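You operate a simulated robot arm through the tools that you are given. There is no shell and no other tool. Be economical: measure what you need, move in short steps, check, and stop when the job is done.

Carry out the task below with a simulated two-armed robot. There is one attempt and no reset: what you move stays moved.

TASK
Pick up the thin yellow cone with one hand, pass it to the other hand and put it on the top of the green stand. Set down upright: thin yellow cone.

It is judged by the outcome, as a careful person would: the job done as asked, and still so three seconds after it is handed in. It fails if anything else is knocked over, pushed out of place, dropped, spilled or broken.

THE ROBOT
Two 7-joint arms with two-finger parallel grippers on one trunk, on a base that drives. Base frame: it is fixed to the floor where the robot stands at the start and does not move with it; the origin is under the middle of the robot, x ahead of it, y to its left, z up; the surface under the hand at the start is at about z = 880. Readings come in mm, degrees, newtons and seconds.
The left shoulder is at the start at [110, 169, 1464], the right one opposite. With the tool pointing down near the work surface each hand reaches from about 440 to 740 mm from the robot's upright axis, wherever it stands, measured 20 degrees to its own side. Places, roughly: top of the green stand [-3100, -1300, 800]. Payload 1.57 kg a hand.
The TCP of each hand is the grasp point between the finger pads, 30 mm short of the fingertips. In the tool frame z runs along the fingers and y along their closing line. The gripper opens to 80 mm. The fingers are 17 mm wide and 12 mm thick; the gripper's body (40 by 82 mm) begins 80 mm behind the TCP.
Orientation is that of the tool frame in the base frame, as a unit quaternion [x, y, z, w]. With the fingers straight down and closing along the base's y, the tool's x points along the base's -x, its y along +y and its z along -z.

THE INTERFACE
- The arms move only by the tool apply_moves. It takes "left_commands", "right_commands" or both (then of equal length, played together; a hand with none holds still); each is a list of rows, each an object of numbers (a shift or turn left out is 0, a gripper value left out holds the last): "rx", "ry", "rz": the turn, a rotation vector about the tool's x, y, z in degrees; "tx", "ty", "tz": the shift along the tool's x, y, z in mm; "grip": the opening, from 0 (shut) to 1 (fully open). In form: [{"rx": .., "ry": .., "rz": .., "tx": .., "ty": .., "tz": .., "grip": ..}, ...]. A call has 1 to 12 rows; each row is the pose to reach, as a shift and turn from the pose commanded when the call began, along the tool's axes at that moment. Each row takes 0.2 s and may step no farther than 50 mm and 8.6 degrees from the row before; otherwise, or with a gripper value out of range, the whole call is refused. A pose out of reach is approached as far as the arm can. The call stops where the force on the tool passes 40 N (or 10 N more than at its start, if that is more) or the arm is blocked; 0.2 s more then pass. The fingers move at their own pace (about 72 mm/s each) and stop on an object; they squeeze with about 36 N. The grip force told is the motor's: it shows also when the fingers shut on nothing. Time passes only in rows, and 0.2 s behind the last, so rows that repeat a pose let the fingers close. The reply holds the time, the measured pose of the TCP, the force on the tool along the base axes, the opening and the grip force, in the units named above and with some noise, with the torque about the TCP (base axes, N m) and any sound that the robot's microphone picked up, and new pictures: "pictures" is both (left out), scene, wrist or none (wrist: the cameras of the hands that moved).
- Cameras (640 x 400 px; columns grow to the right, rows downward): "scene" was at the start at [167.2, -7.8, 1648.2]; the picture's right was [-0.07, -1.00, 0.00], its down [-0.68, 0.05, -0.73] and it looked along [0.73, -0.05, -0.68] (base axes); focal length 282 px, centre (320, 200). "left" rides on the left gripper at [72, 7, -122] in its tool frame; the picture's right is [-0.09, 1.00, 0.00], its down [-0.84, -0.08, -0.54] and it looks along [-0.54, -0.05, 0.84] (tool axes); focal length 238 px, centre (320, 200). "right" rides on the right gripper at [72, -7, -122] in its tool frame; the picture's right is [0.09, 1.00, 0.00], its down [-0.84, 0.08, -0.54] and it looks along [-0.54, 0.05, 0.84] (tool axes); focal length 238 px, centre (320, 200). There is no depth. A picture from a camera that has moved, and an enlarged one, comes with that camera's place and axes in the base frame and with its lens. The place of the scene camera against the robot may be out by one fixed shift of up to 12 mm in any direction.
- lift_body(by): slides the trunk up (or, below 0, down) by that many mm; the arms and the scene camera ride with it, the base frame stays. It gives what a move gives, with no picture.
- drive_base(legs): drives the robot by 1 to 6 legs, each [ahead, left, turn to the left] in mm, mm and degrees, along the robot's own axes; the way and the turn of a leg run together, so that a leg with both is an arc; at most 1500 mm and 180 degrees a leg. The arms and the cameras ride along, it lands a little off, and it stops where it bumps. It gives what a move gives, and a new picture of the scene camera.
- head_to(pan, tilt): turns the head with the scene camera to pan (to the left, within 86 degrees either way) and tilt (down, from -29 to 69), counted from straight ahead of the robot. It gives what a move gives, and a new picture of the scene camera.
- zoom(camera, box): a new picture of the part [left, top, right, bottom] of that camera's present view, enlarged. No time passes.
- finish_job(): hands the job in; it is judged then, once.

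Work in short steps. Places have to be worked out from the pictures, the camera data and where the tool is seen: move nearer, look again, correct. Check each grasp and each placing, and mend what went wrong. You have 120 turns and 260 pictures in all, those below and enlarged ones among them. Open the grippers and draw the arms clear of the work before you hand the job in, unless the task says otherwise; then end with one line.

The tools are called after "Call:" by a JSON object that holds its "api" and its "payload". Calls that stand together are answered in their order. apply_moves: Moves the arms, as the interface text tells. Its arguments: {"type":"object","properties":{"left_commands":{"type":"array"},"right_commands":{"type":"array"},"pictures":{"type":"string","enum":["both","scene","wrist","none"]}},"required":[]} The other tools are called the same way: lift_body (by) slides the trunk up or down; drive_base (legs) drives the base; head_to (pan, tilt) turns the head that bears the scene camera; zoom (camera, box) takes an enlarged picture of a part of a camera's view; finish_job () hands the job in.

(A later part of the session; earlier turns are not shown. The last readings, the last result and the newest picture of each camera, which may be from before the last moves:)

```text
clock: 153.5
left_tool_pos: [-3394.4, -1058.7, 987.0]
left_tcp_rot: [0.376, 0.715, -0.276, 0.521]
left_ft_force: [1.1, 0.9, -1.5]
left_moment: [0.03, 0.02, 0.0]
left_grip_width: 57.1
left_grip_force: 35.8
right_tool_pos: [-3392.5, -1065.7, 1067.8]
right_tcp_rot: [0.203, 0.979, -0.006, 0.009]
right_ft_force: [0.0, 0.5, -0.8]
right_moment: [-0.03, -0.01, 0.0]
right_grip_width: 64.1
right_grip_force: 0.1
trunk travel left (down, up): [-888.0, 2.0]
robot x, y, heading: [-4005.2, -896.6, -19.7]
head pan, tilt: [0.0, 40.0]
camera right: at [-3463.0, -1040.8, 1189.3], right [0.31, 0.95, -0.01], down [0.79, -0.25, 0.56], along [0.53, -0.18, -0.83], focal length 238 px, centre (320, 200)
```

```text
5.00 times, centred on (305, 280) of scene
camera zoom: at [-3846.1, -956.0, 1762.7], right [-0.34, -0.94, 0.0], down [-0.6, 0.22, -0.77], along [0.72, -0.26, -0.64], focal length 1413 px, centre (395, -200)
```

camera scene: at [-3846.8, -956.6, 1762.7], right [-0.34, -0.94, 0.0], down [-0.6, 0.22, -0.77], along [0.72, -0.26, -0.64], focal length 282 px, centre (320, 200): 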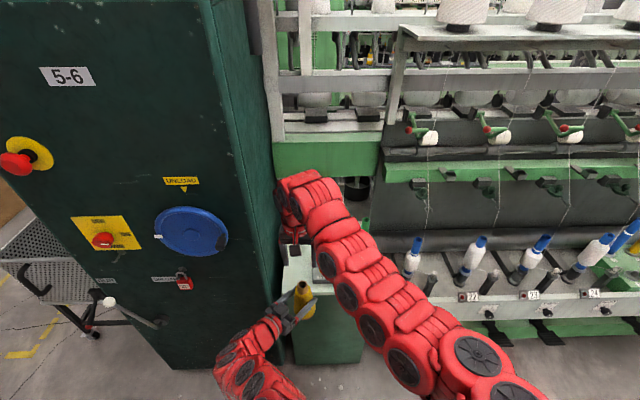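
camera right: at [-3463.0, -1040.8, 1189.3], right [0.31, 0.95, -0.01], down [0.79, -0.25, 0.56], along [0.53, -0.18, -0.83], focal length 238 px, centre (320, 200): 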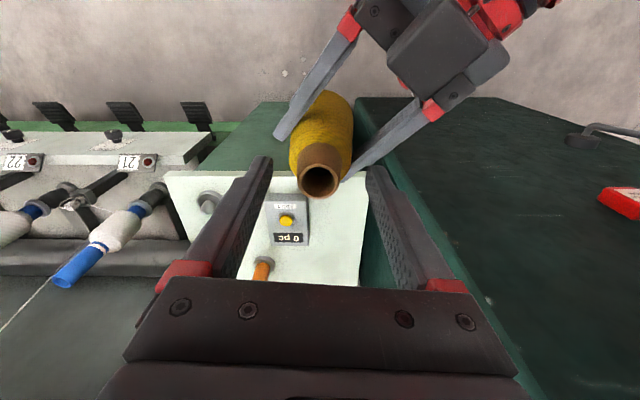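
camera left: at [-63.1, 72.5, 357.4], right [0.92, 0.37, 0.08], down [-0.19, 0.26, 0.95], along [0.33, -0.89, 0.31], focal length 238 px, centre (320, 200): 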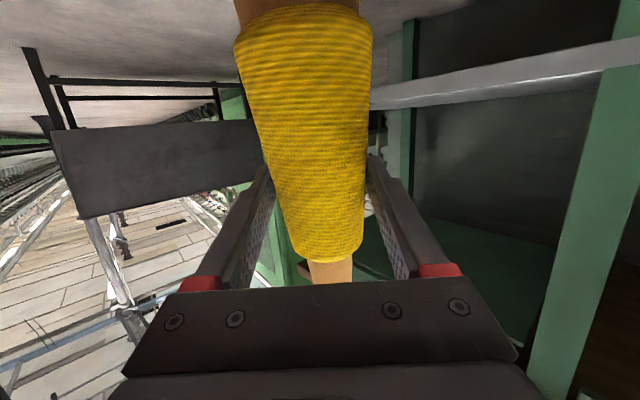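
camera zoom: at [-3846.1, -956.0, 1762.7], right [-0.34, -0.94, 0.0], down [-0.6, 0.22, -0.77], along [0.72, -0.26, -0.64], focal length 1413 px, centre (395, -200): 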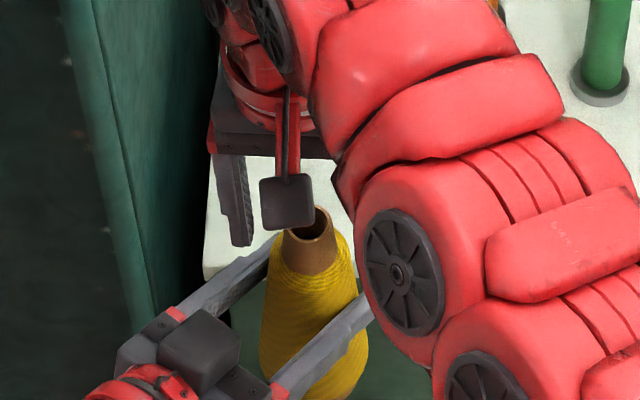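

The geometry matches the previous good grip. I close on the neck, 3 mm deeper.

Call:
{"api": "apply_moves", "payload": {"right_commands": [{"tz": 3, "grip": 0.6}, {"tz": 3, "grip": 0.3}, {"tz": 3, "grip": 0.0}, {"tz": 3, "grip": 0.0}, {"tz": 3, "grip": 0.0}], "pictures": "wrist"}}

```text
clock: 154.7
left_tool_pos: [-3393.2, -1057.7, 986.1]
left_tcp_rot: [0.375, 0.715, -0.276, 0.522]
left_ft_force: [1.1, 0.4, 0.6]
left_moment: [-0.01, 0.0, 0.06]
left_grip_width: 57.2
left_grip_force: 36.2
right_tool_pos: [-3393.2, -1064.8, 1064.9]
right_tcp_rot: [0.203, 0.979, -0.006, 0.008]
right_ft_force: [-0.5, 0.7, -0.8]
right_moment: [0.02, 0.05, -0.02]
right_grip_width: 30.8
right_grip_force: 36.4
trunk travel left (down, up): [-888.0, 2.0]
robot x, y, heading: [-4004.8, -898.0, -19.8]
head pan, tilt: [0.0, 40.0]
camera right: at [-3462.7, -1041.0, 1186.3], right [0.31, 0.95, -0.01], down [0.79, -0.25, 0.56], along [0.53, -0.18, -0.83], focal length 238 px, centre (320, 200)
```

right: 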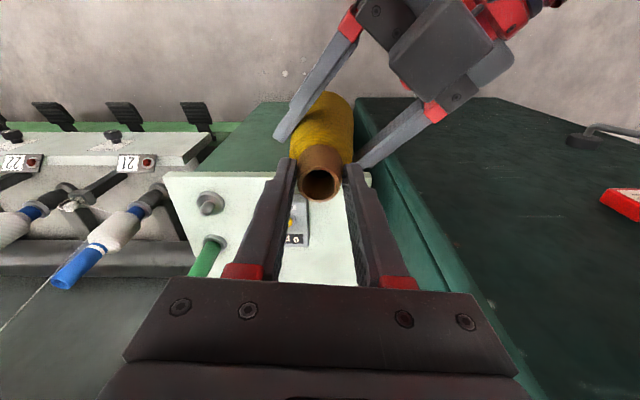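

Both hands hold with hardly any side load. The set-down spot (-3072, -1170) is 338 mm ahead. I drive 200 mm with both hands holding, leaving the left hand still short of the cabinet.

Call:
{"api": "drive_base", "payload": {"legs": [[100, 0, 0], [100, 5, 0]]}}

Call:
{"api": "zoom", "payload": {"camera": "right", "box": [0, 0, 640, 400]}}

```text
clock: 156.6
left_tool_pos: [-3201.6, -1121.7, 986.3]
left_tcp_rot: [0.376, 0.715, -0.276, 0.52]
left_ft_force: [0.9, -0.8, 3.4]
left_moment: [-0.02, 0.0, 0.05]
left_grip_width: 57.2
left_grip_force: 35.4
right_tool_pos: [-3201.3, -1127.7, 1065.8]
right_tcp_rot: [0.202, 0.979, -0.007, 0.007]
right_ft_force: [-0.8, 1.4, -5.2]
right_moment: [0.08, 0.06, -0.06]
right_grip_width: 30.8
right_grip_force: 36.3
trunk travel left (down, up): [-888.0, 2.0]
robot x, y, heading: [-3814.2, -964.8, -19.5]
head pan, tilt: [0.0, 40.0]
camera scene: at [-3653.5, -1019.9, 1762.6], right [-0.34, -0.94, 0.0], down [-0.61, 0.22, -0.77], along [0.72, -0.26, -0.64], focal length 282 px, centre (320, 200)
```

scene: 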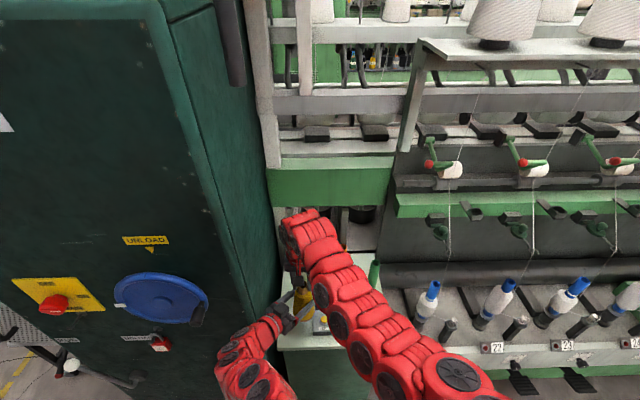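

```text
1.00 times, centred on (320, 200) of right (not enlarged: the box is as wide or as high as the picture)
camera zoom: at [-3270.8, -1104.7, 1186.1], right [0.31, 0.95, -0.01], down [0.79, -0.25, 0.56], along [0.53, -0.18, -0.83], focal length 238 px, centre (320, 200)
```

zoom: 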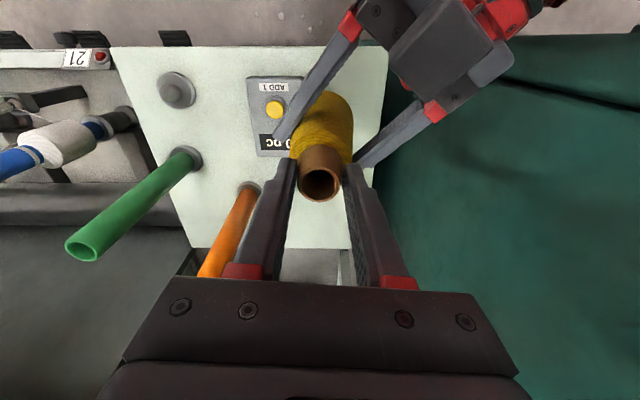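

The cone is over the front-left of the stand top, clear of the counter, and the beam behind is over 200 mm beyond the spot. I release the left hand now and check the right one still holds.

Call:
{"api": "apply_moves", "payload": {"left_commands": [{"grip": 0.8}, {"grip": 1.0}, {"grip": 1.0}], "pictures": "wrist"}}

Call:
{"api": "zoom", "payload": {"camera": "right", "box": [0, 0, 640, 400]}}

```text
clock: 157.4
left_tool_pos: [-3202.5, -1121.9, 986.1]
left_tcp_rot: [0.375, 0.715, -0.276, 0.521]
left_ft_force: [0.0, -0.1, 0.2]
left_moment: [0.03, -0.01, 0.03]
left_grip_width: 80.0
left_grip_force: 0.0
right_tool_pos: [-3200.0, -1127.8, 1065.5]
right_tcp_rot: [0.203, 0.979, -0.007, 0.007]
right_ft_force: [1.2, -0.6, -2.0]
right_moment: [0.03, 0.01, 0.02]
right_grip_width: 30.8
right_grip_force: 36.1
trunk travel left (down, up): [-888.0, 2.0]
robot x, y, heading: [-3815.7, -961.8, -19.8]
head pan, tilt: [0.0, 40.0]
camera left: at [-3273.8, -1003.9, 954.4], right [0.84, 0.54, 0.08], down [-0.21, 0.17, 0.96], along [0.51, -0.82, 0.26], focal length 238 px, centre (320, 200)
```

left: 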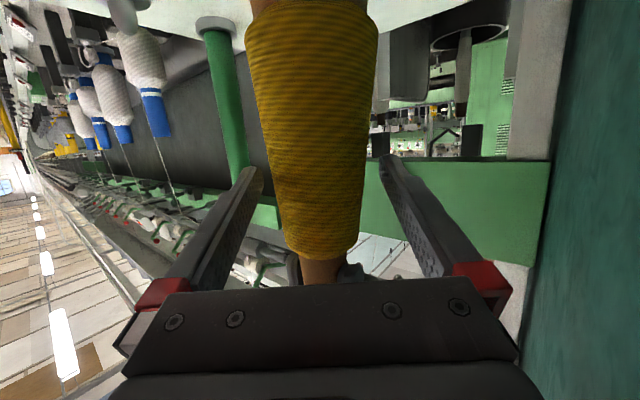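

```text
1.00 times, centred on (320, 200) of right (not enlarged: the box is as wide or as high as the picture)
camera zoom: at [-3270.5, -1104.7, 1185.9], right [0.31, 0.95, -0.01], down [0.79, -0.25, 0.56], along [0.53, -0.18, -0.83], focal length 238 px, centre (320, 200)
```

zoom: 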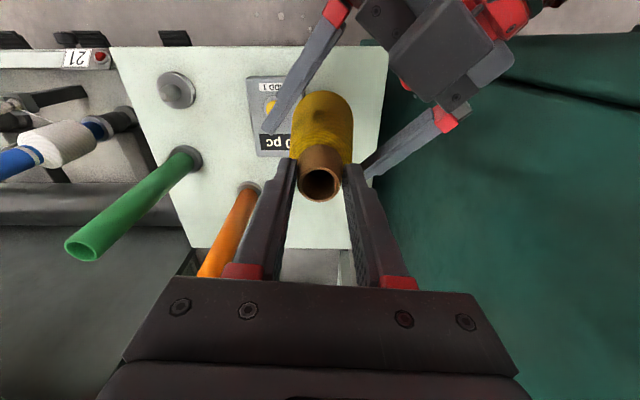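

The right hand alone holds it upright. I withdraw the left hand along its fingers, a small step first to see that it tracks.

Call:
{"api": "apply_moves", "payload": {"left_commands": [{"tx": 3, "tz": -9.5}, {"tx": 6, "tz": -19}, {"tx": 6, "tz": -19}], "pictures": "wrist"}}

```text
clock: 158.2
left_tool_pos: [-3204.2, -1106.4, 979.5]
left_tcp_rot: [0.375, 0.715, -0.275, 0.522]
left_ft_force: [-0.1, -0.8, -0.2]
left_moment: [0.01, 0.03, -0.01]
left_grip_width: 80.0
left_grip_force: 0.0
left hand out of reach, approached as far as the arm can: row 1, 2, 3
right_tool_pos: [-3201.3, -1128.4, 1064.7]
right_tcp_rot: [0.203, 0.979, -0.006, 0.008]
right_ft_force: [0.2, -0.6, -2.0]
right_moment: [-0.01, 0.0, 0.01]
right_grip_width: 31.1
right_grip_force: 36.0
trunk travel left (down, up): [-888.0, 2.0]
robot x, y, heading: [-3814.4, -964.4, -19.6]
head pan, tilt: [0.0, 40.0]
camera left: at [-3275.5, -990.2, 947.6], right [0.84, 0.54, 0.09], down [-0.21, 0.17, 0.96], along [0.51, -0.82, 0.26], focal length 238 px, centre (320, 200)
```

left: 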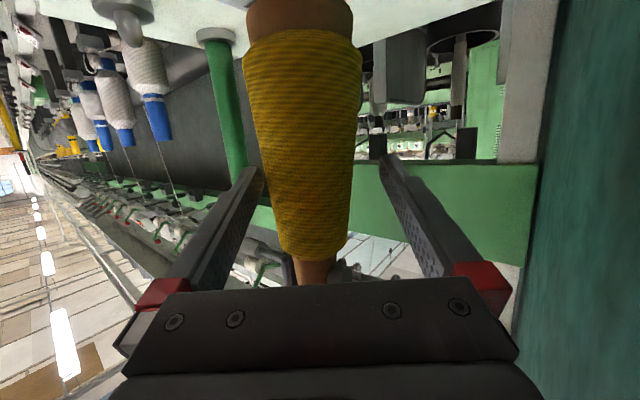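

The left hand can't pull back well in this orientation, but the way forward is free. I centre the left fingers by 5 mm, then move the right hand with the cone 80 mm out along the finger direction; the cone base passes above the counter.

Call:
{"api": "apply_moves", "payload": {"left_commands": [{"ty": -3}, {"ty": -5}, {"ty": -5}, {"ty": -5}, {"ty": -5}, {"ty": -5}, {"ty": -5}], "right_commands": [{"tx": 0}, {"tx": 0}, {"tx": -14, "ty": -8.5}, {"tx": -31, "ty": -19}, {"tx": -49, "ty": -31}, {"tx": -68, "ty": -42.5}, {"tx": -68, "ty": -42.5}]}}

```text
clock: 159.8
left_tool_pos: [-3205.7, -1111.4, 977.8]
left_tcp_rot: [0.376, 0.715, -0.276, 0.521]
left_ft_force: [0.4, -0.9, -0.3]
left_moment: [-0.01, 0.02, 0.01]
left_grip_width: 80.0
left_grip_force: 0.2
left hand out of reach, approached as far as the arm can: row 2, 3, 4, 5, 6
right_tool_pos: [-3165.1, -1195.2, 1069.8]
right_tcp_rot: [0.202, 0.979, -0.006, 0.007]
right_ft_force: [0.2, 0.1, -2.7]
right_moment: [0.02, 0.01, 0.03]
right_grip_width: 30.6
right_grip_force: 35.2
right hand out of reach, approached as far as the arm can: row 6, 7
trunk travel left (down, up): [-888.0, 2.0]
robot x, y, heading: [-3814.1, -961.1, -19.9]
head pan, tilt: [0.0, 40.0]
camera scene: at [-3654.5, -1020.9, 1762.6], right [-0.34, -0.94, 0.0], down [-0.6, 0.22, -0.77], along [0.72, -0.26, -0.64], focal length 282 px, centre (320, 200)
camera right: at [-3234.1, -1171.2, 1189.4], right [0.31, 0.95, -0.01], down [0.79, -0.25, 0.56], along [0.53, -0.18, -0.83], focal length 238 px, centre (320, 200)
camera left: at [-3277.4, -994.4, 946.6], right [0.84, 0.54, 0.09], down [-0.21, 0.17, 0.96], along [0.51, -0.82, 0.26], focal length 238 px, centre (320, 200)
```

scene: 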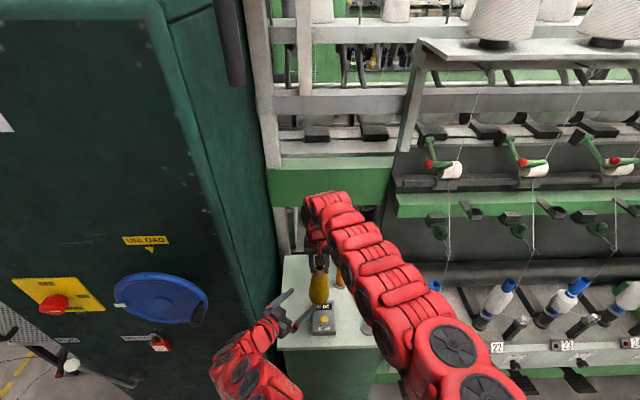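
right: 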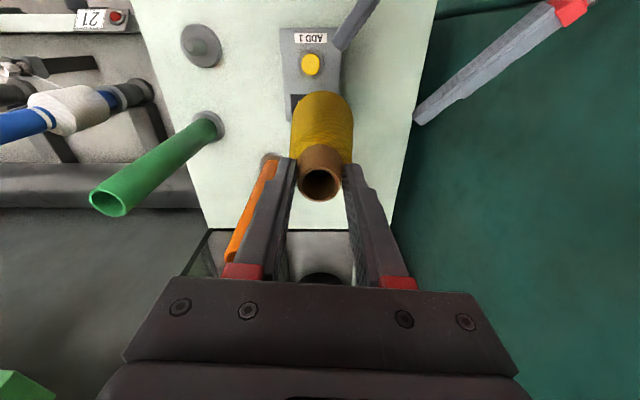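
left: 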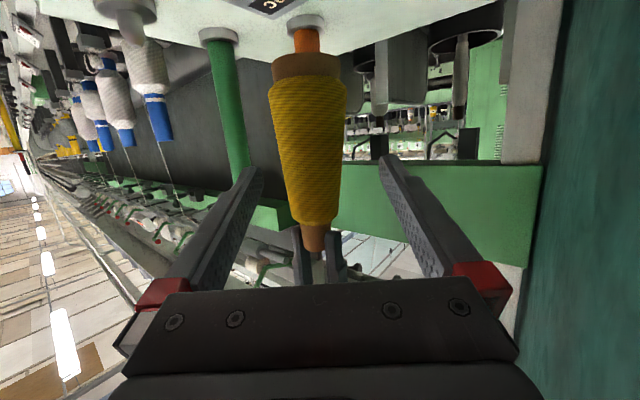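

The cone is now clear of the left fingers. I draw the left hand back while turning its yaw straight, which its wrist allows better.

Call:
{"api": "apply_moves", "payload": {"left_commands": [{"rx": -5.7, "rz": -1.8, "tx": 3, "tz": -17}, {"rx": -11.4, "rz": -3.6, "tx": 5, "tz": -33}, {"rx": -17.1, "rz": -5.4, "tx": 8, "ty": 1, "tz": -50}, {"rx": -22.8, "rz": -7.2, "tx": 11, "ty": 1, "tz": -67}, {"rx": -28.5, "rz": -9, "tx": 13, "ty": 2, "tz": -83}, {"rx": -34.3, "rz": -10.9, "tx": 16, "ty": 2, "tz": -100}, {"rx": -34.3, "rz": -10.9, "tx": 16, "ty": 2, "tz": -100}]}}

```text
clock: 161.1
left_tool_pos: [-3120.5, -1075.2, 978.2]
left_tcp_rot: [0.189, 0.789, -0.143, 0.567]
left_ft_force: [-6.4, -10.2, 1.4]
left_moment: [0.38, -0.01, 1.1]
left_grip_width: 70.3
left_grip_force: 0.1
left hand out of reach, approached as far as the arm can: row 1, 2, 3, 4, 5, 6
right_tool_pos: [-3165.8, -1199.6, 1068.0]
right_tcp_rot: [0.204, 0.979, -0.005, 0.007]
right_ft_force: [-0.1, 0.1, -1.4]
right_moment: [-0.02, -0.01, -0.01]
right_grip_width: 30.7
right_grip_force: 36.1
trunk travel left (down, up): [-888.0, 2.0]
robot x, y, heading: [-3812.7, -963.4, -19.9]
head pan, tilt: [0.0, 40.0]
stopped in row 6 (left hand): the force on the tool passed its limit at 67 N (the readings are from after the stop); the commanded pose is now the measured one
camera scene: at [-3656.4, -1026.0, 1762.6], right [-0.34, -0.94, 0.0], down [-0.6, 0.22, -0.77], along [0.72, -0.26, -0.64], focal length 282 px, centre (320, 200)
camera left: at [-3241.1, -1006.2, 948.2], right [0.48, 0.87, 0.08], down [-0.25, 0.06, 0.97], along [0.84, -0.49, 0.25], focal length 238 px, centre (320, 200)
```

scene: 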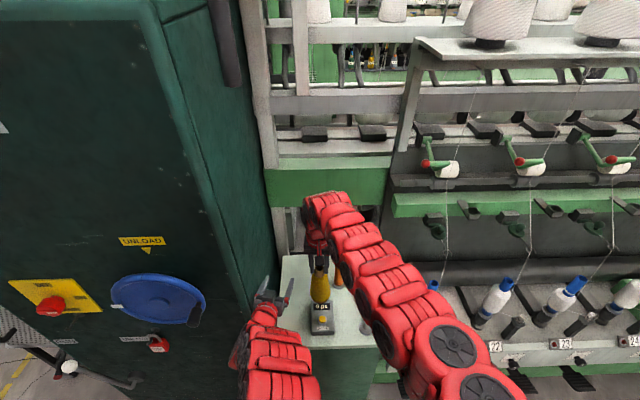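
left: 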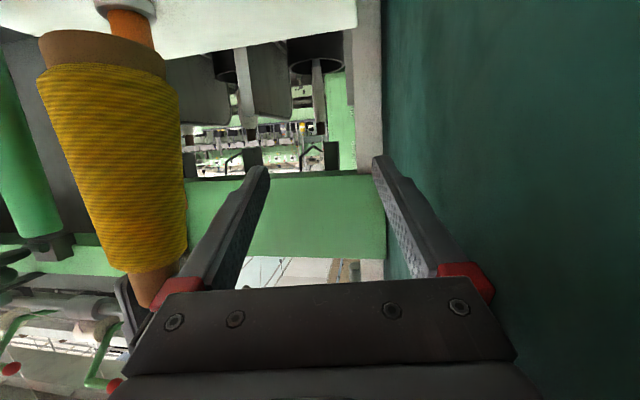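

The left arm traded position for orientation and its outer finger touched the cabinet side, which stays put; the cone is still held by the right hand. I free it by moving off the wall and back while pitching the fingers down, which suits the wrist.

Call:
{"api": "apply_moves", "payload": {"left_commands": [{"ty": -6, "tz": -4, "ry": 3}, {"ry": 10, "tx": 2, "ty": -9, "tz": -20}, {"ry": 17, "tx": 4, "ty": -12, "tz": -38}, {"ry": 24, "tx": 7, "ty": -15, "tz": -58}, {"ry": 31, "tx": 9, "ty": -18, "tz": -78}, {"ry": 37, "tx": 12, "ty": -21, "tz": -98}, {"ry": 37, "tx": 12, "ty": -21, "tz": -98}]}}

```text
clock: 162.7
left_tool_pos: [-3150.7, -1072.2, 947.6]
left_tcp_rot: [0.221, 0.929, -0.075, 0.287]
left_ft_force: [-0.3, 0.4, -0.5]
left_moment: [0.0, -0.05, 0.04]
left_grip_width: 80.0
left_grip_force: 0.0
left hand out of reach, approached as far as the arm can: row 2, 3, 4, 5, 6, 7
right_tool_pos: [-3165.5, -1194.2, 1069.2]
right_tcp_rot: [0.204, 0.979, -0.007, 0.008]
right_ft_force: [0.9, 0.2, -2.1]
right_moment: [0.01, 0.04, 0.03]
right_grip_width: 30.9
right_grip_force: 36.4
trunk travel left (down, up): [-888.0, 2.0]
robot x, y, heading: [-3813.4, -965.3, -20.0]
head pan, tilt: [0.0, 40.0]
camera scene: at [-3654.4, -1020.7, 1762.6], right [-0.34, -0.94, 0.0], down [-0.6, 0.22, -0.77], along [0.72, -0.26, -0.64], focal length 282 px, centre (320, 200)
camera left: at [-3261.2, -1008.1, 1007.1], right [0.52, 0.85, 0.04], down [0.31, -0.23, 0.92], along [0.8, -0.47, -0.39], focal length 238 px, centre (320, 200)
```

scene: 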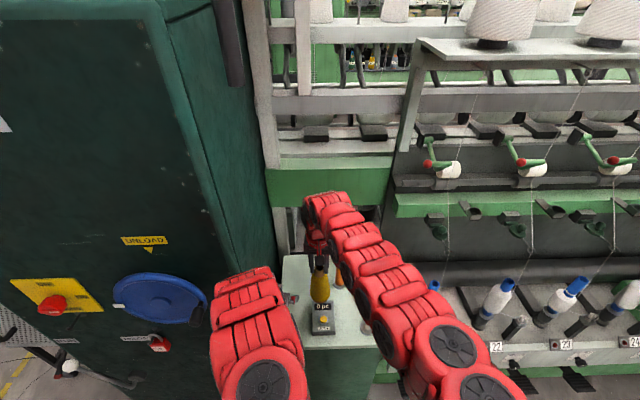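
left: 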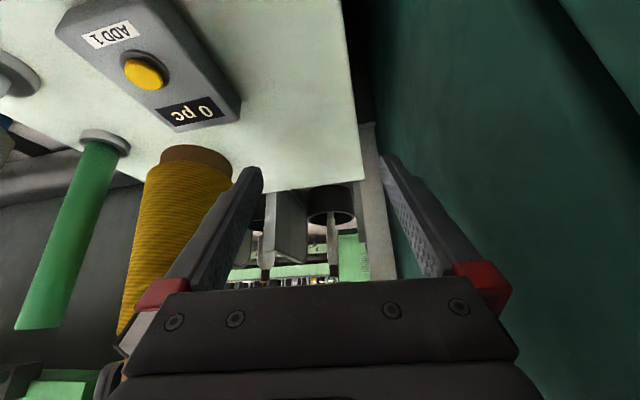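

The left hand is free of the wall. I continue taking it back out of the stand area with the fingers pointing further down.

Call:
{"api": "apply_moves", "payload": {"left_commands": [{"ry": 3.5, "tx": 15, "ty": -3, "tz": -18}, {"ry": 7, "tx": 31, "ty": -6, "tz": -37}, {"ry": 10.5, "tx": 46, "ty": -9, "tz": -56}, {"ry": 14, "tx": 61, "ty": -12, "tz": -74}, {"ry": 17, "tx": 77, "ty": -15, "tz": -93}, {"ry": 20, "tx": 92, "ty": -17.5, "tz": -111}, {"ry": 20, "tx": 92, "ty": -17.5, "tz": -111}]}}

```text
clock: 164.3
left_tool_pos: [-3208.2, -1056.5, 946.9]
left_tcp_rot: [0.231, 0.965, -0.036, 0.12]
left_ft_force: [0.4, -0.6, -1.2]
left_moment: [0.0, -0.01, 0.02]
left_grip_width: 80.0
left_grip_force: 0.0
left hand out of reach, approached as far as the arm can: row 1, 2, 3, 4, 5, 6, 7
right_tool_pos: [-3164.2, -1196.6, 1068.4]
right_tcp_rot: [0.204, 0.979, -0.006, 0.008]
right_ft_force: [0.4, -0.6, -1.9]
right_moment: [0.02, 0.01, -0.03]
right_grip_width: 30.8
right_grip_force: 36.3
trunk travel left (down, up): [-888.0, 2.0]
robot x, y, heading: [-3810.2, -964.1, -19.9]
head pan, tilt: [0.0, 40.0]
camera scene: at [-3654.4, -1021.0, 1762.6], right [-0.34, -0.94, 0.0], down [-0.6, 0.22, -0.77], along [0.72, -0.26, -0.64], focal length 282 px, centre (320, 200)
camera left: at [-3293.3, -1004.8, 1047.0], right [0.53, 0.85, 0.01], down [0.57, -0.37, 0.73], along [0.62, -0.38, -0.68], focal length 238 px, centre (320, 200)
```

scene: 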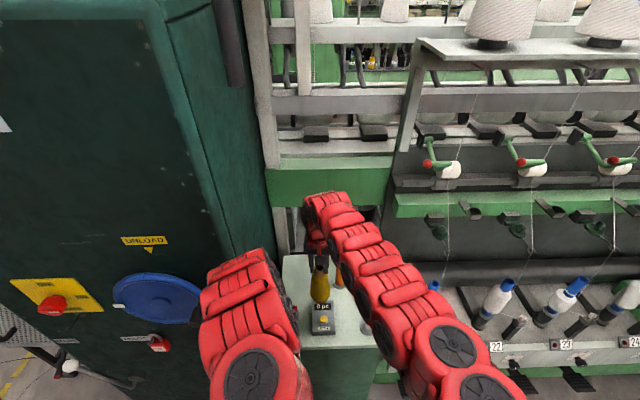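
left: 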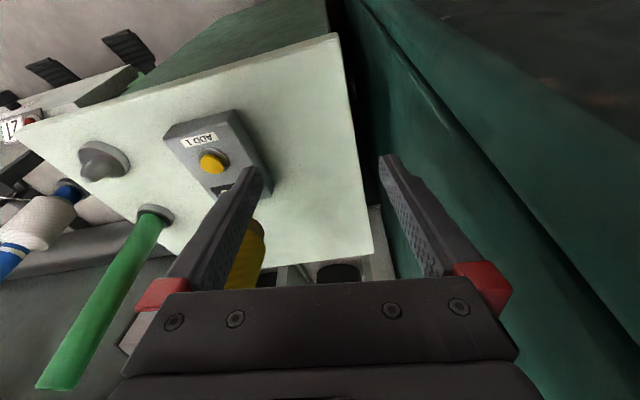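

The left hand keeps moving back as its fingers turn down. I bring them vertical and continue back and up, to leave the space by the cabinet before the final approach.

Call:
{"api": "apply_moves", "payload": {"left_commands": [{"ry": 3, "tx": 20}, {"ry": 6, "tx": 40}, {"ry": 9, "tx": 60}, {"ry": 12, "tx": 80}, {"ry": 14, "tx": 100}, {"ry": 14, "tx": 120}, {"ry": 14, "tx": 140}, {"ry": 14, "tx": 140}]}}

```text
clock: 166.1
left_tool_pos: [-3299.9, -1007.5, 885.9]
left_tcp_rot: [0.234, 0.972, -0.007, 0.002]
left_ft_force: [-0.1, -1.6, 1.0]
left_moment: [0.03, 0.05, 0.02]
left_grip_width: 80.1
left_grip_force: 0.0
left hand out of reach, approached as far as the arm can: row 1, 2, 3, 4, 5, 6, 7, 8
right_tool_pos: [-3165.1, -1196.4, 1069.6]
right_tcp_rot: [0.203, 0.979, -0.006, 0.007]
right_ft_force: [-0.3, -0.3, -2.0]
right_moment: [0.01, 0.01, -0.02]
right_grip_width: 30.5
right_grip_force: 36.6
trunk travel left (down, up): [-888.0, 2.0]
robot x, y, heading: [-3812.7, -962.6, -19.8]
head pan, tilt: [0.0, 40.0]
camera scene: at [-3654.3, -1020.7, 1762.6], right [-0.34, -0.94, 0.0], down [-0.6, 0.22, -0.77], along [0.72, -0.26, -0.64], focal length 282 px, centre (320, 200)
camera left: at [-3360.8, -967.9, 1006.8], right [0.53, 0.84, -0.01], down [0.71, -0.44, 0.55], along [0.46, -0.3, -0.84], focal length 238 px, centre (320, 200)
```

scene: 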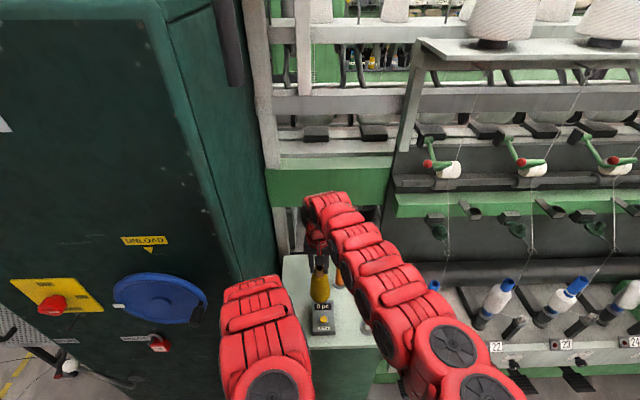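
left: 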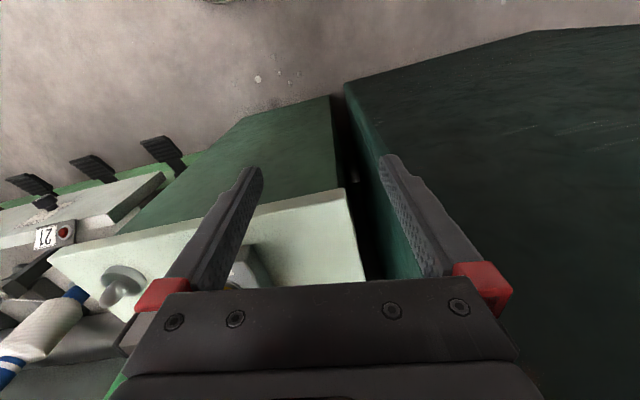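

The fingers are vertical and in front of the stand now. One more move back and slightly up gives room to advance.

Call:
{"api": "apply_moves", "payload": {"left_commands": [{"tx": 20, "tz": -5}, {"tx": 45, "tz": -10}, {"tx": 70, "tz": -15}, {"tx": 95, "tz": -20}, {"tx": 120, "tz": -25}, {"tx": 120, "tz": -25}], "pictures": "none"}}

```text
clock: 167.5
left_tool_pos: [-3339.5, -981.8, 837.8]
left_tcp_rot: [0.233, 0.972, -0.007, 0.003]
left_ft_force: [-0.3, 0.7, 0.4]
left_moment: [0.02, -0.02, 0.03]
left_grip_width: 79.8
left_grip_force: 0.0
left hand out of reach, approached as far as the arm can: row 1, 2, 3, 4, 5, 6
right_tool_pos: [-3164.4, -1195.1, 1067.8]
right_tcp_rot: [0.204, 0.979, -0.006, 0.007]
right_ft_force: [0.4, -1.0, -1.6]
right_moment: [0.02, 0.06, -0.01]
right_grip_width: 30.9
right_grip_force: 35.7
trunk travel left (down, up): [-888.0, 2.0]
robot x, y, heading: [-3813.6, -964.0, -19.9]
head pan, tilt: [0.0, 40.0]
```

The left hand is now clear in front. I choose the free spot (-3097, -1149), about 75 mm in from the left edge, 30 mm clear of the counter. First I shift the cone 66 mm left with the right arm.

Call:
{"api": "apply_moves", "payload": {"right_commands": [{"tx": 7, "ty": 16}, {"tx": 14, "ty": 32}, {"tx": 21, "ty": 48}, {"tx": 29, "ty": 64}, {"tx": 29, "ty": 64}]}}

```text
clock: 168.7
left_tool_pos: [-3339.8, -982.0, 837.9]
left_tcp_rot: [0.234, 0.972, -0.006, 0.002]
left_ft_force: [0.4, -0.5, 0.2]
left_moment: [0.0, 0.0, 0.0]
left_grip_width: 80.1
left_grip_force: 0.2
right_tool_pos: [-3166.4, -1124.3, 1067.5]
right_tcp_rot: [0.203, 0.979, -0.007, 0.007]
right_ft_force: [0.9, 0.0, -1.5]
right_moment: [-0.01, 0.02, -0.02]
right_grip_width: 30.7
right_grip_force: 35.8
trunk travel left (down, up): [-888.0, 2.0]
robot x, y, heading: [-3813.3, -963.0, -19.9]
head pan, tilt: [0.0, 40.0]
camera scene: at [-3654.3, -1021.2, 1762.6], right [-0.34, -0.94, 0.0], down [-0.6, 0.22, -0.77], along [0.72, -0.26, -0.64], focal length 282 px, centre (320, 200)
camera right: at [-3236.3, -1101.3, 1187.5], right [0.31, 0.95, -0.01], down [0.79, -0.25, 0.56], along [0.53, -0.18, -0.83], focal length 238 px, centre (320, 200)
```

scene: 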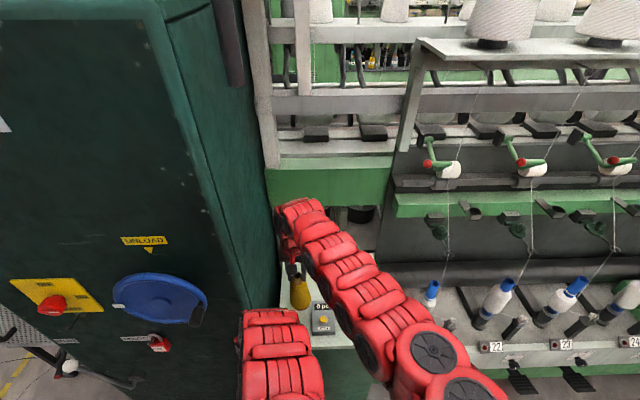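
right: 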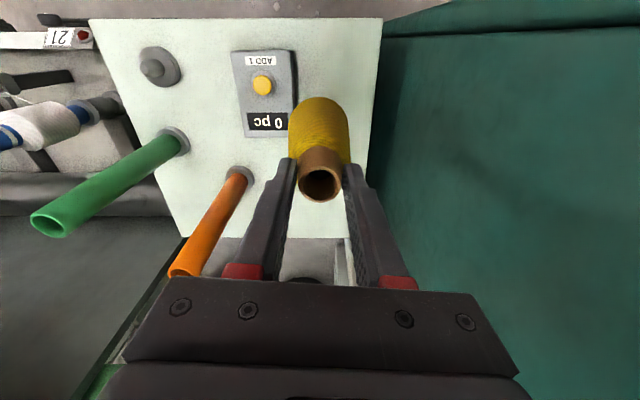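

The spot is confirmed relative to the stand edges. I drive gently 72 mm ahead and about 8 mm right in two short legs, then check.

Call:
{"api": "drive_base", "payload": {"legs": [[36, -4, 0], [36, -4, 0]]}}

Call:
{"api": "zoom", "payload": {"camera": "right", "box": [0, 0, 640, 400]}}

Call:
{"api": "zoom", "payload": {"camera": "left", "box": [0, 0, 640, 400]}}

```text
clock: 170.0
left_tool_pos: [-3280.0, -1011.0, 842.1]
left_tcp_rot: [0.233, 0.972, -0.007, 0.005]
left_ft_force: [0.2, 0.2, 0.5]
left_moment: [-0.02, -0.05, -0.03]
left_grip_width: 79.9
left_grip_force: 0.1
right_tool_pos: [-3108.2, -1152.6, 1071.5]
right_tcp_rot: [0.203, 0.979, -0.007, 0.011]
right_ft_force: [-1.1, -0.2, -1.9]
right_moment: [0.0, -0.07, 0.0]
right_grip_width: 30.6
right_grip_force: 36.2
trunk travel left (down, up): [-888.0, 2.0]
robot x, y, heading: [-3749.7, -990.5, -19.9]
head pan, tilt: [0.0, 40.0]
camera scene: at [-3600.4, -1047.6, 1763.9], right [-0.34, -0.94, 0.0], down [-0.6, 0.22, -0.77], along [0.72, -0.26, -0.64], focal length 282 px, centre (320, 200)
```

scene: 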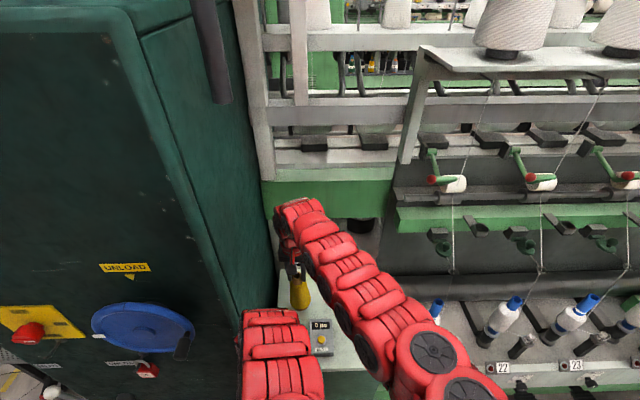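

```text
1.00 times, centred on (320, 200) of right (not enlarged: the box is as wide or as high as the picture)
camera zoom: at [-3178.8, -1129.3, 1191.9], right [0.31, 0.95, -0.01], down [0.79, -0.25, 0.56], along [0.53, -0.18, -0.83], focal length 238 px, centre (320, 200)
```

zoom: 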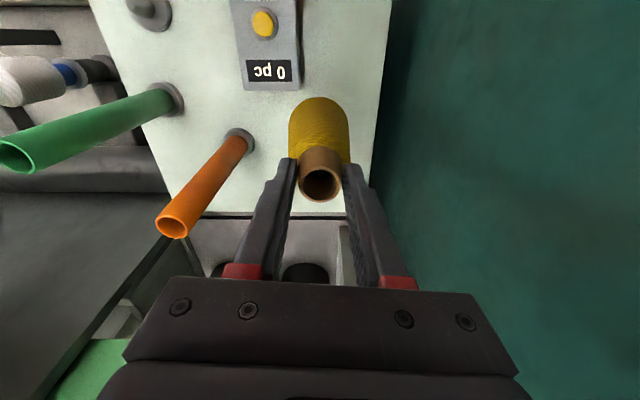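

```text
1.00 times, centred on (320, 200) of left (not enlarged: the box is as wide or as high as the picture)
camera zoom: at [-3341.9, -970.3, 961.3], right [0.53, 0.84, -0.01], down [0.71, -0.44, 0.56], along [0.46, -0.3, -0.83], focal length 238 px, centre (320, 200)
```

zoom: 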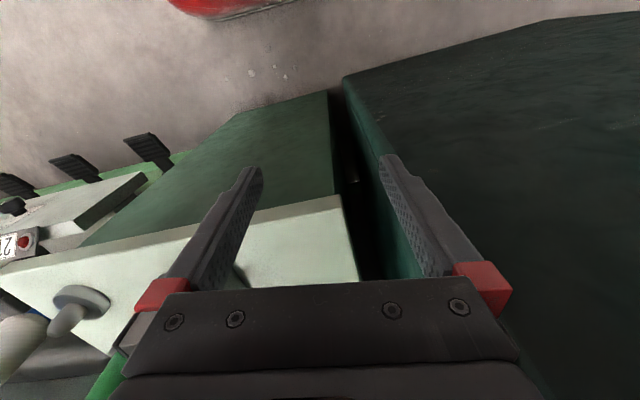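

The z readings rose about 4 mm, as if the base just touched something at the front. I back off 12 mm to be safe and re-read.

Call:
{"api": "drive_base", "payload": {"legs": [[-12, 0, 0]]}}

```text
clock: 170.8
left_tool_pos: [-3283.2, -1009.7, 834.9]
left_tcp_rot: [0.234, 0.972, -0.008, 0.001]
left_ft_force: [0.5, 0.3, -1.0]
left_moment: [-0.01, 0.02, -0.03]
left_grip_width: 80.1
left_grip_force: 0.0
right_tool_pos: [-3109.9, -1153.8, 1064.2]
right_tcp_rot: [0.203, 0.979, -0.006, 0.006]
right_ft_force: [1.2, -0.2, -2.9]
right_moment: [0.01, 0.06, 0.01]
right_grip_width: 30.7
right_grip_force: 36.2
trunk travel left (down, up): [-888.0, 2.0]
robot x, y, heading: [-3760.6, -992.2, -20.3]
head pan, tilt: [0.0, 40.0]
camera scene: at [-3595.5, -1050.6, 1761.9], right [-0.34, -0.94, 0.0], down [-0.61, 0.22, -0.76], along [0.72, -0.26, -0.65], focal length 282 px, centre (320, 200)
```

scene: 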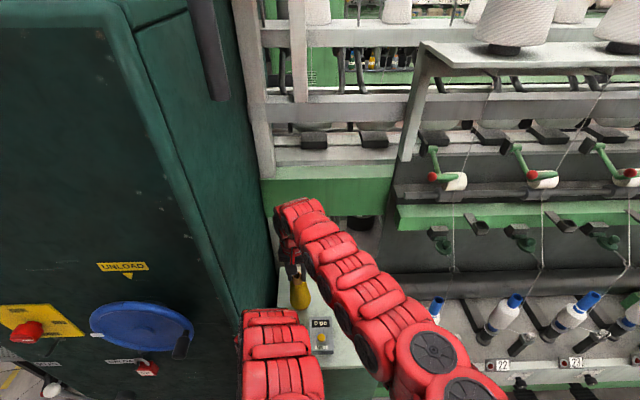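

Readings are back to normal and the cone is at the chosen spot. I lower the trunk 60 mm and look at the remaining gap.

Call:
{"api": "lift_body", "payload": {"by": -60}}

Call:
{"api": "head_to", "payload": {"pan": 0, "tilt": 48}}

Call:
{"api": "zoom", "payload": {"camera": "scene", "box": [250, 180, 350, 280]}}

Call:
{"api": "zoom", "payload": {"camera": "right", "box": [240, 50, 400, 220]}}

```text
clock: 171.8
left_tool_pos: [-3285.7, -1009.8, 777.8]
left_tcp_rot: [0.234, 0.972, -0.007, 0.003]
left_ft_force: [0.5, -0.1, 0.4]
left_moment: [0.01, 0.04, -0.04]
left_grip_width: 79.9
left_grip_force: 0.1
right_tool_pos: [-3111.9, -1151.9, 1006.6]
right_tcp_rot: [0.203, 0.979, -0.006, 0.008]
right_ft_force: [0.8, 0.4, -2.0]
right_moment: [0.0, -0.02, -0.01]
right_grip_width: 30.6
right_grip_force: 36.2
trunk travel left (down, up): [-828.0, 62.0]
robot x, y, heading: [-3759.6, -992.5, -19.9]
head pan, tilt: [0.0, 40.0]
```

```text
clock: 172.5
left_tool_pos: [-3286.8, -1009.7, 777.9]
left_tcp_rot: [0.234, 0.972, -0.007, 0.003]
left_ft_force: [0.7, 0.7, 0.2]
left_moment: [-0.05, 0.0, -0.01]
left_grip_width: 79.9
left_grip_force: 0.0
right_tool_pos: [-3112.6, -1152.4, 1006.1]
right_tcp_rot: [0.204, 0.979, -0.006, 0.008]
right_ft_force: [0.2, -0.5, -1.6]
right_moment: [0.01, 0.02, 0.02]
right_grip_width: 30.5
right_grip_force: 36.0
trunk travel left (down, up): [-828.0, 62.0]
robot x, y, heading: [-3758.2, -990.3, -20.0]
head pan, tilt: [0.0, 48.0]
camera scene: at [-3606.5, -1046.5, 1691.1], right [-0.34, -0.94, 0.0], down [-0.7, 0.25, -0.67], along [0.63, -0.23, -0.74], focal length 282 px, centre (320, 200)
```

scene: 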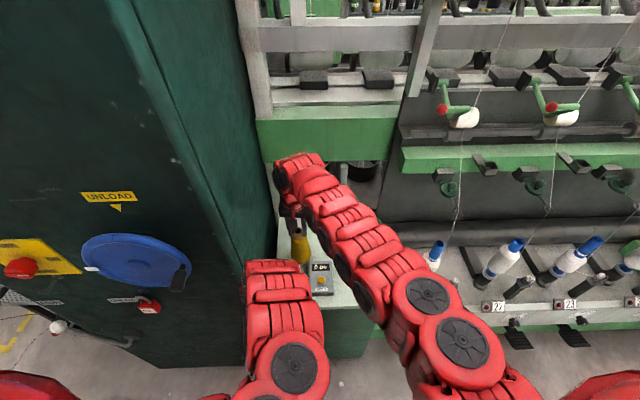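

```text
4.00 times, centred on (300, 230) of scene
camera zoom: at [-3606.5, -1046.5, 1691.1], right [-0.34, -0.94, 0.0], down [-0.7, 0.25, -0.67], along [0.63, -0.23, -0.74], focal length 1130 px, centre (400, 80)
```

zoom: 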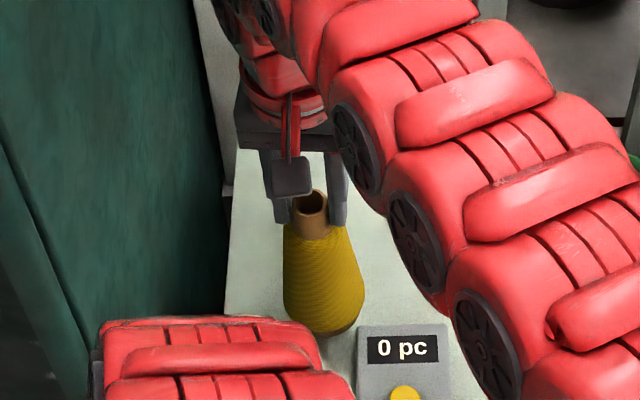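

```text
2.35 times, centred on (320, 135) of right
camera zoom: at [-3182.9, -1128.8, 1127.5], right [0.31, 0.95, -0.01], down [0.79, -0.25, 0.56], along [0.52, -0.18, -0.83], focal length 561 px, centre (320, 353)
```

zoom: 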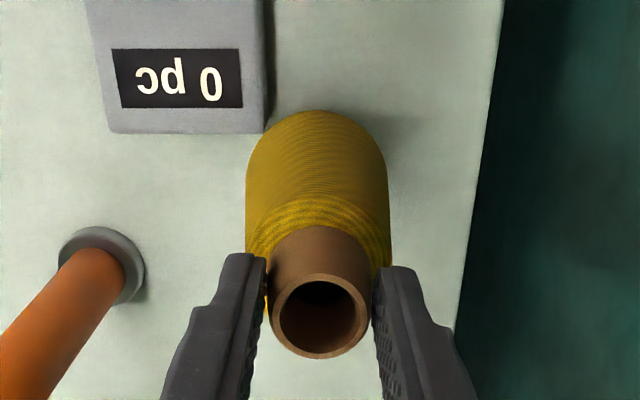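

The cone is upright, but the counter's corner is only about 30 mm from its axis, which is too close. I shift the cone 20 mm ahead and 12 mm left before lowering.

Call:
{"api": "apply_moves", "payload": {"right_commands": [{"tx": -7, "ty": 5}, {"tx": -14, "ty": 10}, {"tx": -20, "ty": 13.5}, {"tx": -20, "ty": 13.5}], "pictures": "wrist"}}

Call:
{"api": "zoom", "payload": {"camera": "scene", "box": [250, 180, 350, 280]}}

```text
clock: 173.5
left_tool_pos: [-3285.3, -1008.4, 777.6]
left_tcp_rot: [0.233, 0.972, -0.007, 0.002]
left_ft_force: [-0.5, -0.2, 0.3]
left_moment: [0.03, 0.0, -0.02]
left_grip_width: 80.1
left_grip_force: 0.1
right_tool_pos: [-3107.2, -1150.0, 1006.7]
right_tcp_rot: [0.203, 0.979, -0.007, 0.007]
right_ft_force: [0.2, 0.9, -1.9]
right_moment: [0.0, 0.04, 0.0]
right_grip_width: 30.6
right_grip_force: 36.7
right hand out of reach, approached as far as the arm can: row 1, 2, 3, 4
trunk travel left (down, up): [-828.0, 62.0]
robot x, y, heading: [-3763.1, -990.0, -19.9]
head pan, tilt: [0.0, 48.0]
camera right: at [-3177.2, -1126.5, 1128.3], right [0.31, 0.95, -0.01], down [0.79, -0.25, 0.56], along [0.52, -0.18, -0.83], focal length 238 px, centre (320, 200)
```

right: 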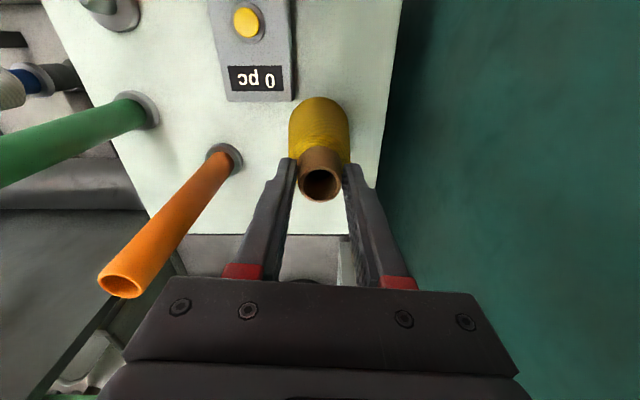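

```text
4.00 times, centred on (300, 230) of scene
camera zoom: at [-3606.7, -1046.0, 1691.1], right [-0.34, -0.94, 0.0], down [-0.7, 0.25, -0.67], along [0.63, -0.23, -0.74], focal length 1130 px, centre (400, 80)
```

zoom: 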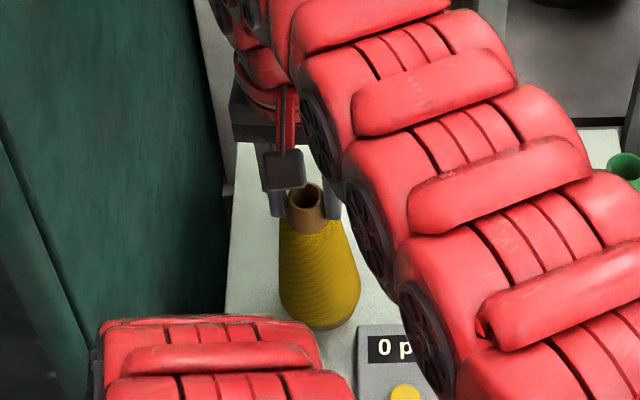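

The arm is at its reach limit here. Lowering the trunk and raising the arm by the same amount gives more reach, so I raise the hand 60 mm with the forward target kept.

Call:
{"api": "apply_moves", "payload": {"right_commands": [{"tz": -20}, {"tz": -40}, {"tz": -60}, {"tz": -60}], "pictures": "none"}}

```text
clock: 174.5
left_tool_pos: [-3285.7, -1008.3, 778.0]
left_tcp_rot: [0.234, 0.972, -0.007, 0.003]
left_ft_force: [-0.2, 0.3, 0.6]
left_moment: [-0.01, 0.01, -0.04]
left_grip_width: 80.1
left_grip_force: 0.0
right_tool_pos: [-3108.1, -1148.9, 1068.2]
right_tcp_rot: [0.203, 0.979, -0.006, 0.007]
right_ft_force: [0.2, -0.2, -2.2]
right_moment: [0.03, 0.0, 0.04]
right_grip_width: 30.6
right_grip_force: 36.2
trunk travel left (down, up): [-828.0, 62.0]
robot x, y, heading: [-3762.2, -990.5, -20.1]
head pan, tilt: [0.0, 48.0]
```

The hand rose cleanly. Now I apply the remaining forward-left shift at this height.

Call:
{"api": "apply_moves", "payload": {"right_commands": [{"tx": -6, "ty": 4}, {"tx": -12, "ty": 8}, {"tx": -17, "ty": 12}, {"tx": -17, "ty": 12}], "pictures": "none"}}

```text
clock: 175.5
left_tool_pos: [-3284.9, -1009.3, 777.5]
left_tcp_rot: [0.234, 0.972, -0.007, 0.002]
left_ft_force: [-0.4, 1.0, 0.2]
left_moment: [0.0, -0.04, -0.03]
left_grip_width: 80.2
left_grip_force: 0.0
right_tool_pos: [-3100.7, -1147.3, 1068.3]
right_tcp_rot: [0.203, 0.979, -0.006, 0.008]
right_ft_force: [0.6, 0.5, -1.9]
right_moment: [0.0, 0.03, 0.01]
right_grip_width: 30.5
right_grip_force: 35.7
right hand out of reach, approached as far as the arm can: row 2, 3, 4
trunk travel left (down, up): [-828.0, 62.0]
robot x, y, heading: [-3763.4, -995.4, -20.2]
head pan, tilt: [0.0, 48.0]
```

Gained 7 mm. I get the rest by shifting the base 14 mm left and 5 mm ahead, still holding the cone well above the top.

Call:
{"api": "drive_base", "payload": {"legs": [[5, 14, 0]]}}

Call:
{"api": "lift_body", "payload": {"by": -60}}

Call:
{"api": "zoom", "payload": {"camera": "right", "box": [240, 50, 400, 220]}}

Call:
{"api": "zoom", "payload": {"camera": "scene", "box": [250, 160, 350, 260]}}

```text
clock: 176.2
left_tool_pos: [-3278.7, -999.5, 779.3]
left_tcp_rot: [0.234, 0.972, -0.006, 0.003]
left_ft_force: [0.4, 0.0, 1.1]
left_moment: [0.0, -0.04, 0.01]
left_grip_width: 80.2
left_grip_force: 0.1
right_tool_pos: [-3092.3, -1137.5, 1069.0]
right_tcp_rot: [0.203, 0.979, -0.005, 0.008]
right_ft_force: [-0.6, -0.4, -1.8]
right_moment: [0.03, -0.06, 0.01]
right_grip_width: 30.7
right_grip_force: 36.8
trunk travel left (down, up): [-828.0, 62.0]
robot x, y, heading: [-3749.6, -979.9, -20.0]
head pan, tilt: [0.0, 48.0]
camera scene: at [-3600.6, -1038.5, 1691.3], right [-0.34, -0.94, 0.0], down [-0.7, 0.26, -0.67], along [0.63, -0.23, -0.74], focal length 282 px, centre (320, 200)
```

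scene: 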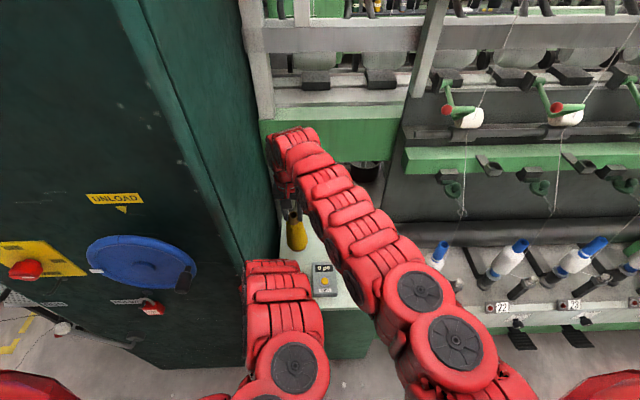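

```text
clock: 177.2
left_tool_pos: [-3277.8, -999.0, 716.9]
left_tcp_rot: [0.234, 0.972, -0.007, 0.003]
left_ft_force: [-1.3, -0.6, 0.2]
left_moment: [0.0, 0.0, 0.03]
left_grip_width: 80.0
left_grip_force: 0.0
right_tool_pos: [-3090.1, -1135.9, 1008.5]
right_tcp_rot: [0.204, 0.979, -0.006, 0.007]
right_ft_force: [-0.7, -0.1, -2.4]
right_moment: [0.03, 0.03, -0.03]
right_grip_width: 30.5
right_grip_force: 36.0
trunk travel left (down, up): [-768.0, 122.0]
robot x, y, heading: [-3749.0, -980.5, -20.2]
head pan, tilt: [0.0, 48.0]
```

```text
2.35 times, centred on (320, 135) of right
camera zoom: at [-3161.0, -1112.5, 1129.7], right [0.31, 0.95, -0.01], down [0.79, -0.25, 0.56], along [0.53, -0.18, -0.83], focal length 561 px, centre (320, 353)
```

zoom: 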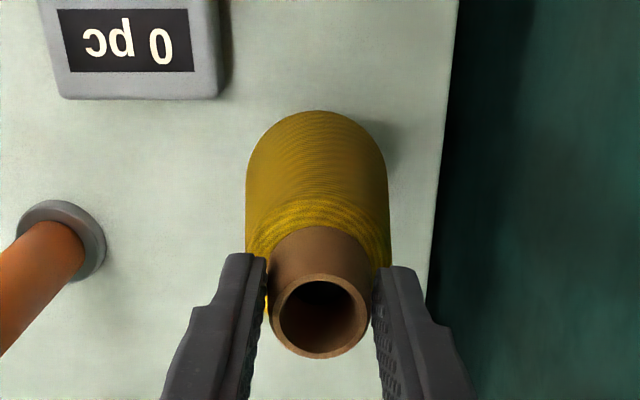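

```text
4.00 times, centred on (300, 210) of scene
camera zoom: at [-3598.3, -1035.5, 1631.2], right [-0.34, -0.94, 0.0], down [-0.7, 0.25, -0.67], along [0.63, -0.23, -0.74], focal length 1130 px, centre (400, 160)
```

zoom: 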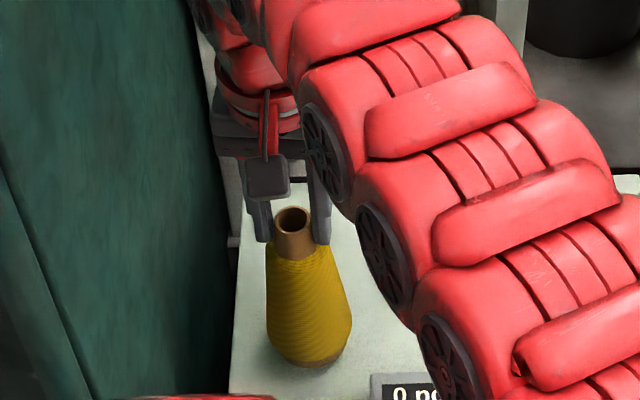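

The spacing is now good all round and the cone is upright. About 27 mm remains; I lower in small trunk steps, watching the force.

Call:
{"api": "lift_body", "payload": {"by": -16}}

Call:
{"api": "lift_body", "payload": {"by": -5}}

Call:
{"api": "zoom", "payload": {"camera": "scene", "box": [260, 180, 340, 250]}}

```text
clock: 177.9
left_tool_pos: [-3278.5, -998.5, 701.5]
left_tcp_rot: [0.234, 0.972, -0.007, 0.002]
left_ft_force: [0.6, 0.5, 0.1]
left_moment: [0.02, 0.03, -0.03]
left_grip_width: 79.9
left_grip_force: 0.1
right_tool_pos: [-3091.0, -1135.5, 992.9]
right_tcp_rot: [0.204, 0.979, -0.005, 0.008]
right_ft_force: [0.6, -0.3, -2.0]
right_moment: [0.0, 0.04, -0.01]
right_grip_width: 30.7
right_grip_force: 36.1
trunk travel left (down, up): [-752.0, 138.0]
robot x, y, heading: [-3749.9, -973.7, -19.9]
head pan, tilt: [0.0, 48.0]
```

```text
clock: 178.4
left_tool_pos: [-3278.4, -998.1, 696.7]
left_tcp_rot: [0.234, 0.972, -0.007, 0.002]
left_ft_force: [-0.4, 0.2, 0.7]
left_moment: [-0.03, -0.03, -0.02]
left_grip_width: 79.9
left_grip_force: 0.0
right_tool_pos: [-3090.7, -1134.6, 987.0]
right_tcp_rot: [0.203, 0.979, -0.006, 0.007]
right_ft_force: [0.4, 0.6, -1.7]
right_moment: [-0.03, 0.01, 0.0]
right_grip_width: 30.9
right_grip_force: 36.2
trunk travel left (down, up): [-747.0, 143.0]
robot x, y, heading: [-3751.9, -981.4, -20.2]
head pan, tilt: [0.0, 48.0]
```

```text
5.71 times, centred on (300, 215) of scene
camera zoom: at [-3597.9, -1035.0, 1610.1], right [-0.34, -0.94, 0.0], down [-0.7, 0.25, -0.67], along [0.63, -0.23, -0.74], focal length 1614 px, centre (434, 114)
```

zoom: 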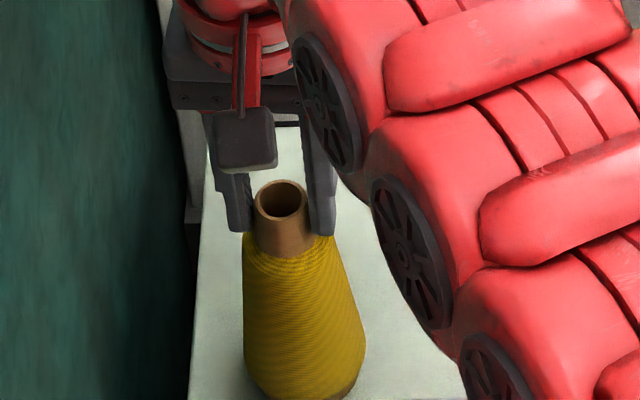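

No contact yet (force -1.7 N). Continuing down 3 mm at a time.

Call:
{"api": "lift_body", "payload": {"by": -3}}

Call:
{"api": "lift_body", "payload": {"by": -3}}

```text
clock: 178.9
left_tool_pos: [-3277.7, -998.6, 693.6]
left_tcp_rot: [0.234, 0.972, -0.007, 0.004]
left_ft_force: [-0.1, 0.3, -0.4]
left_moment: [0.01, 0.02, -0.02]
left_grip_width: 80.1
left_grip_force: 0.1
right_tool_pos: [-3091.3, -1135.1, 987.6]
right_tcp_rot: [0.204, 0.979, -0.006, 0.01]
right_ft_force: [-2.6, -0.5, 16.4]
right_moment: [0.12, 0.66, 0.01]
right_grip_width: 30.7
right_grip_force: 35.9
trunk travel left (down, up): [-744.0, 146.0]
robot x, y, heading: [-3754.3, -982.5, -20.0]
head pan, tilt: [0.0, 48.0]
```

```text
clock: 179.5
left_tool_pos: [-3278.6, -997.5, 693.1]
left_tcp_rot: [0.234, 0.972, -0.008, 0.004]
left_ft_force: [0.2, 0.2, 0.4]
left_moment: [0.0, 0.03, 0.0]
left_grip_width: 79.7
left_grip_force: 0.0
right_tool_pos: [-3091.6, -1136.2, 986.6]
right_tcp_rot: [0.204, 0.979, -0.006, 0.012]
right_ft_force: [1.4, -2.1, 40.2]
right_moment: [0.09, 0.33, 0.0]
right_grip_width: 30.5
right_grip_force: 36.0
trunk travel left (down, up): [-741.0, 149.0]
robot x, y, heading: [-3751.1, -978.8, -20.2]
head pan, tilt: [0.0, 48.0]
```

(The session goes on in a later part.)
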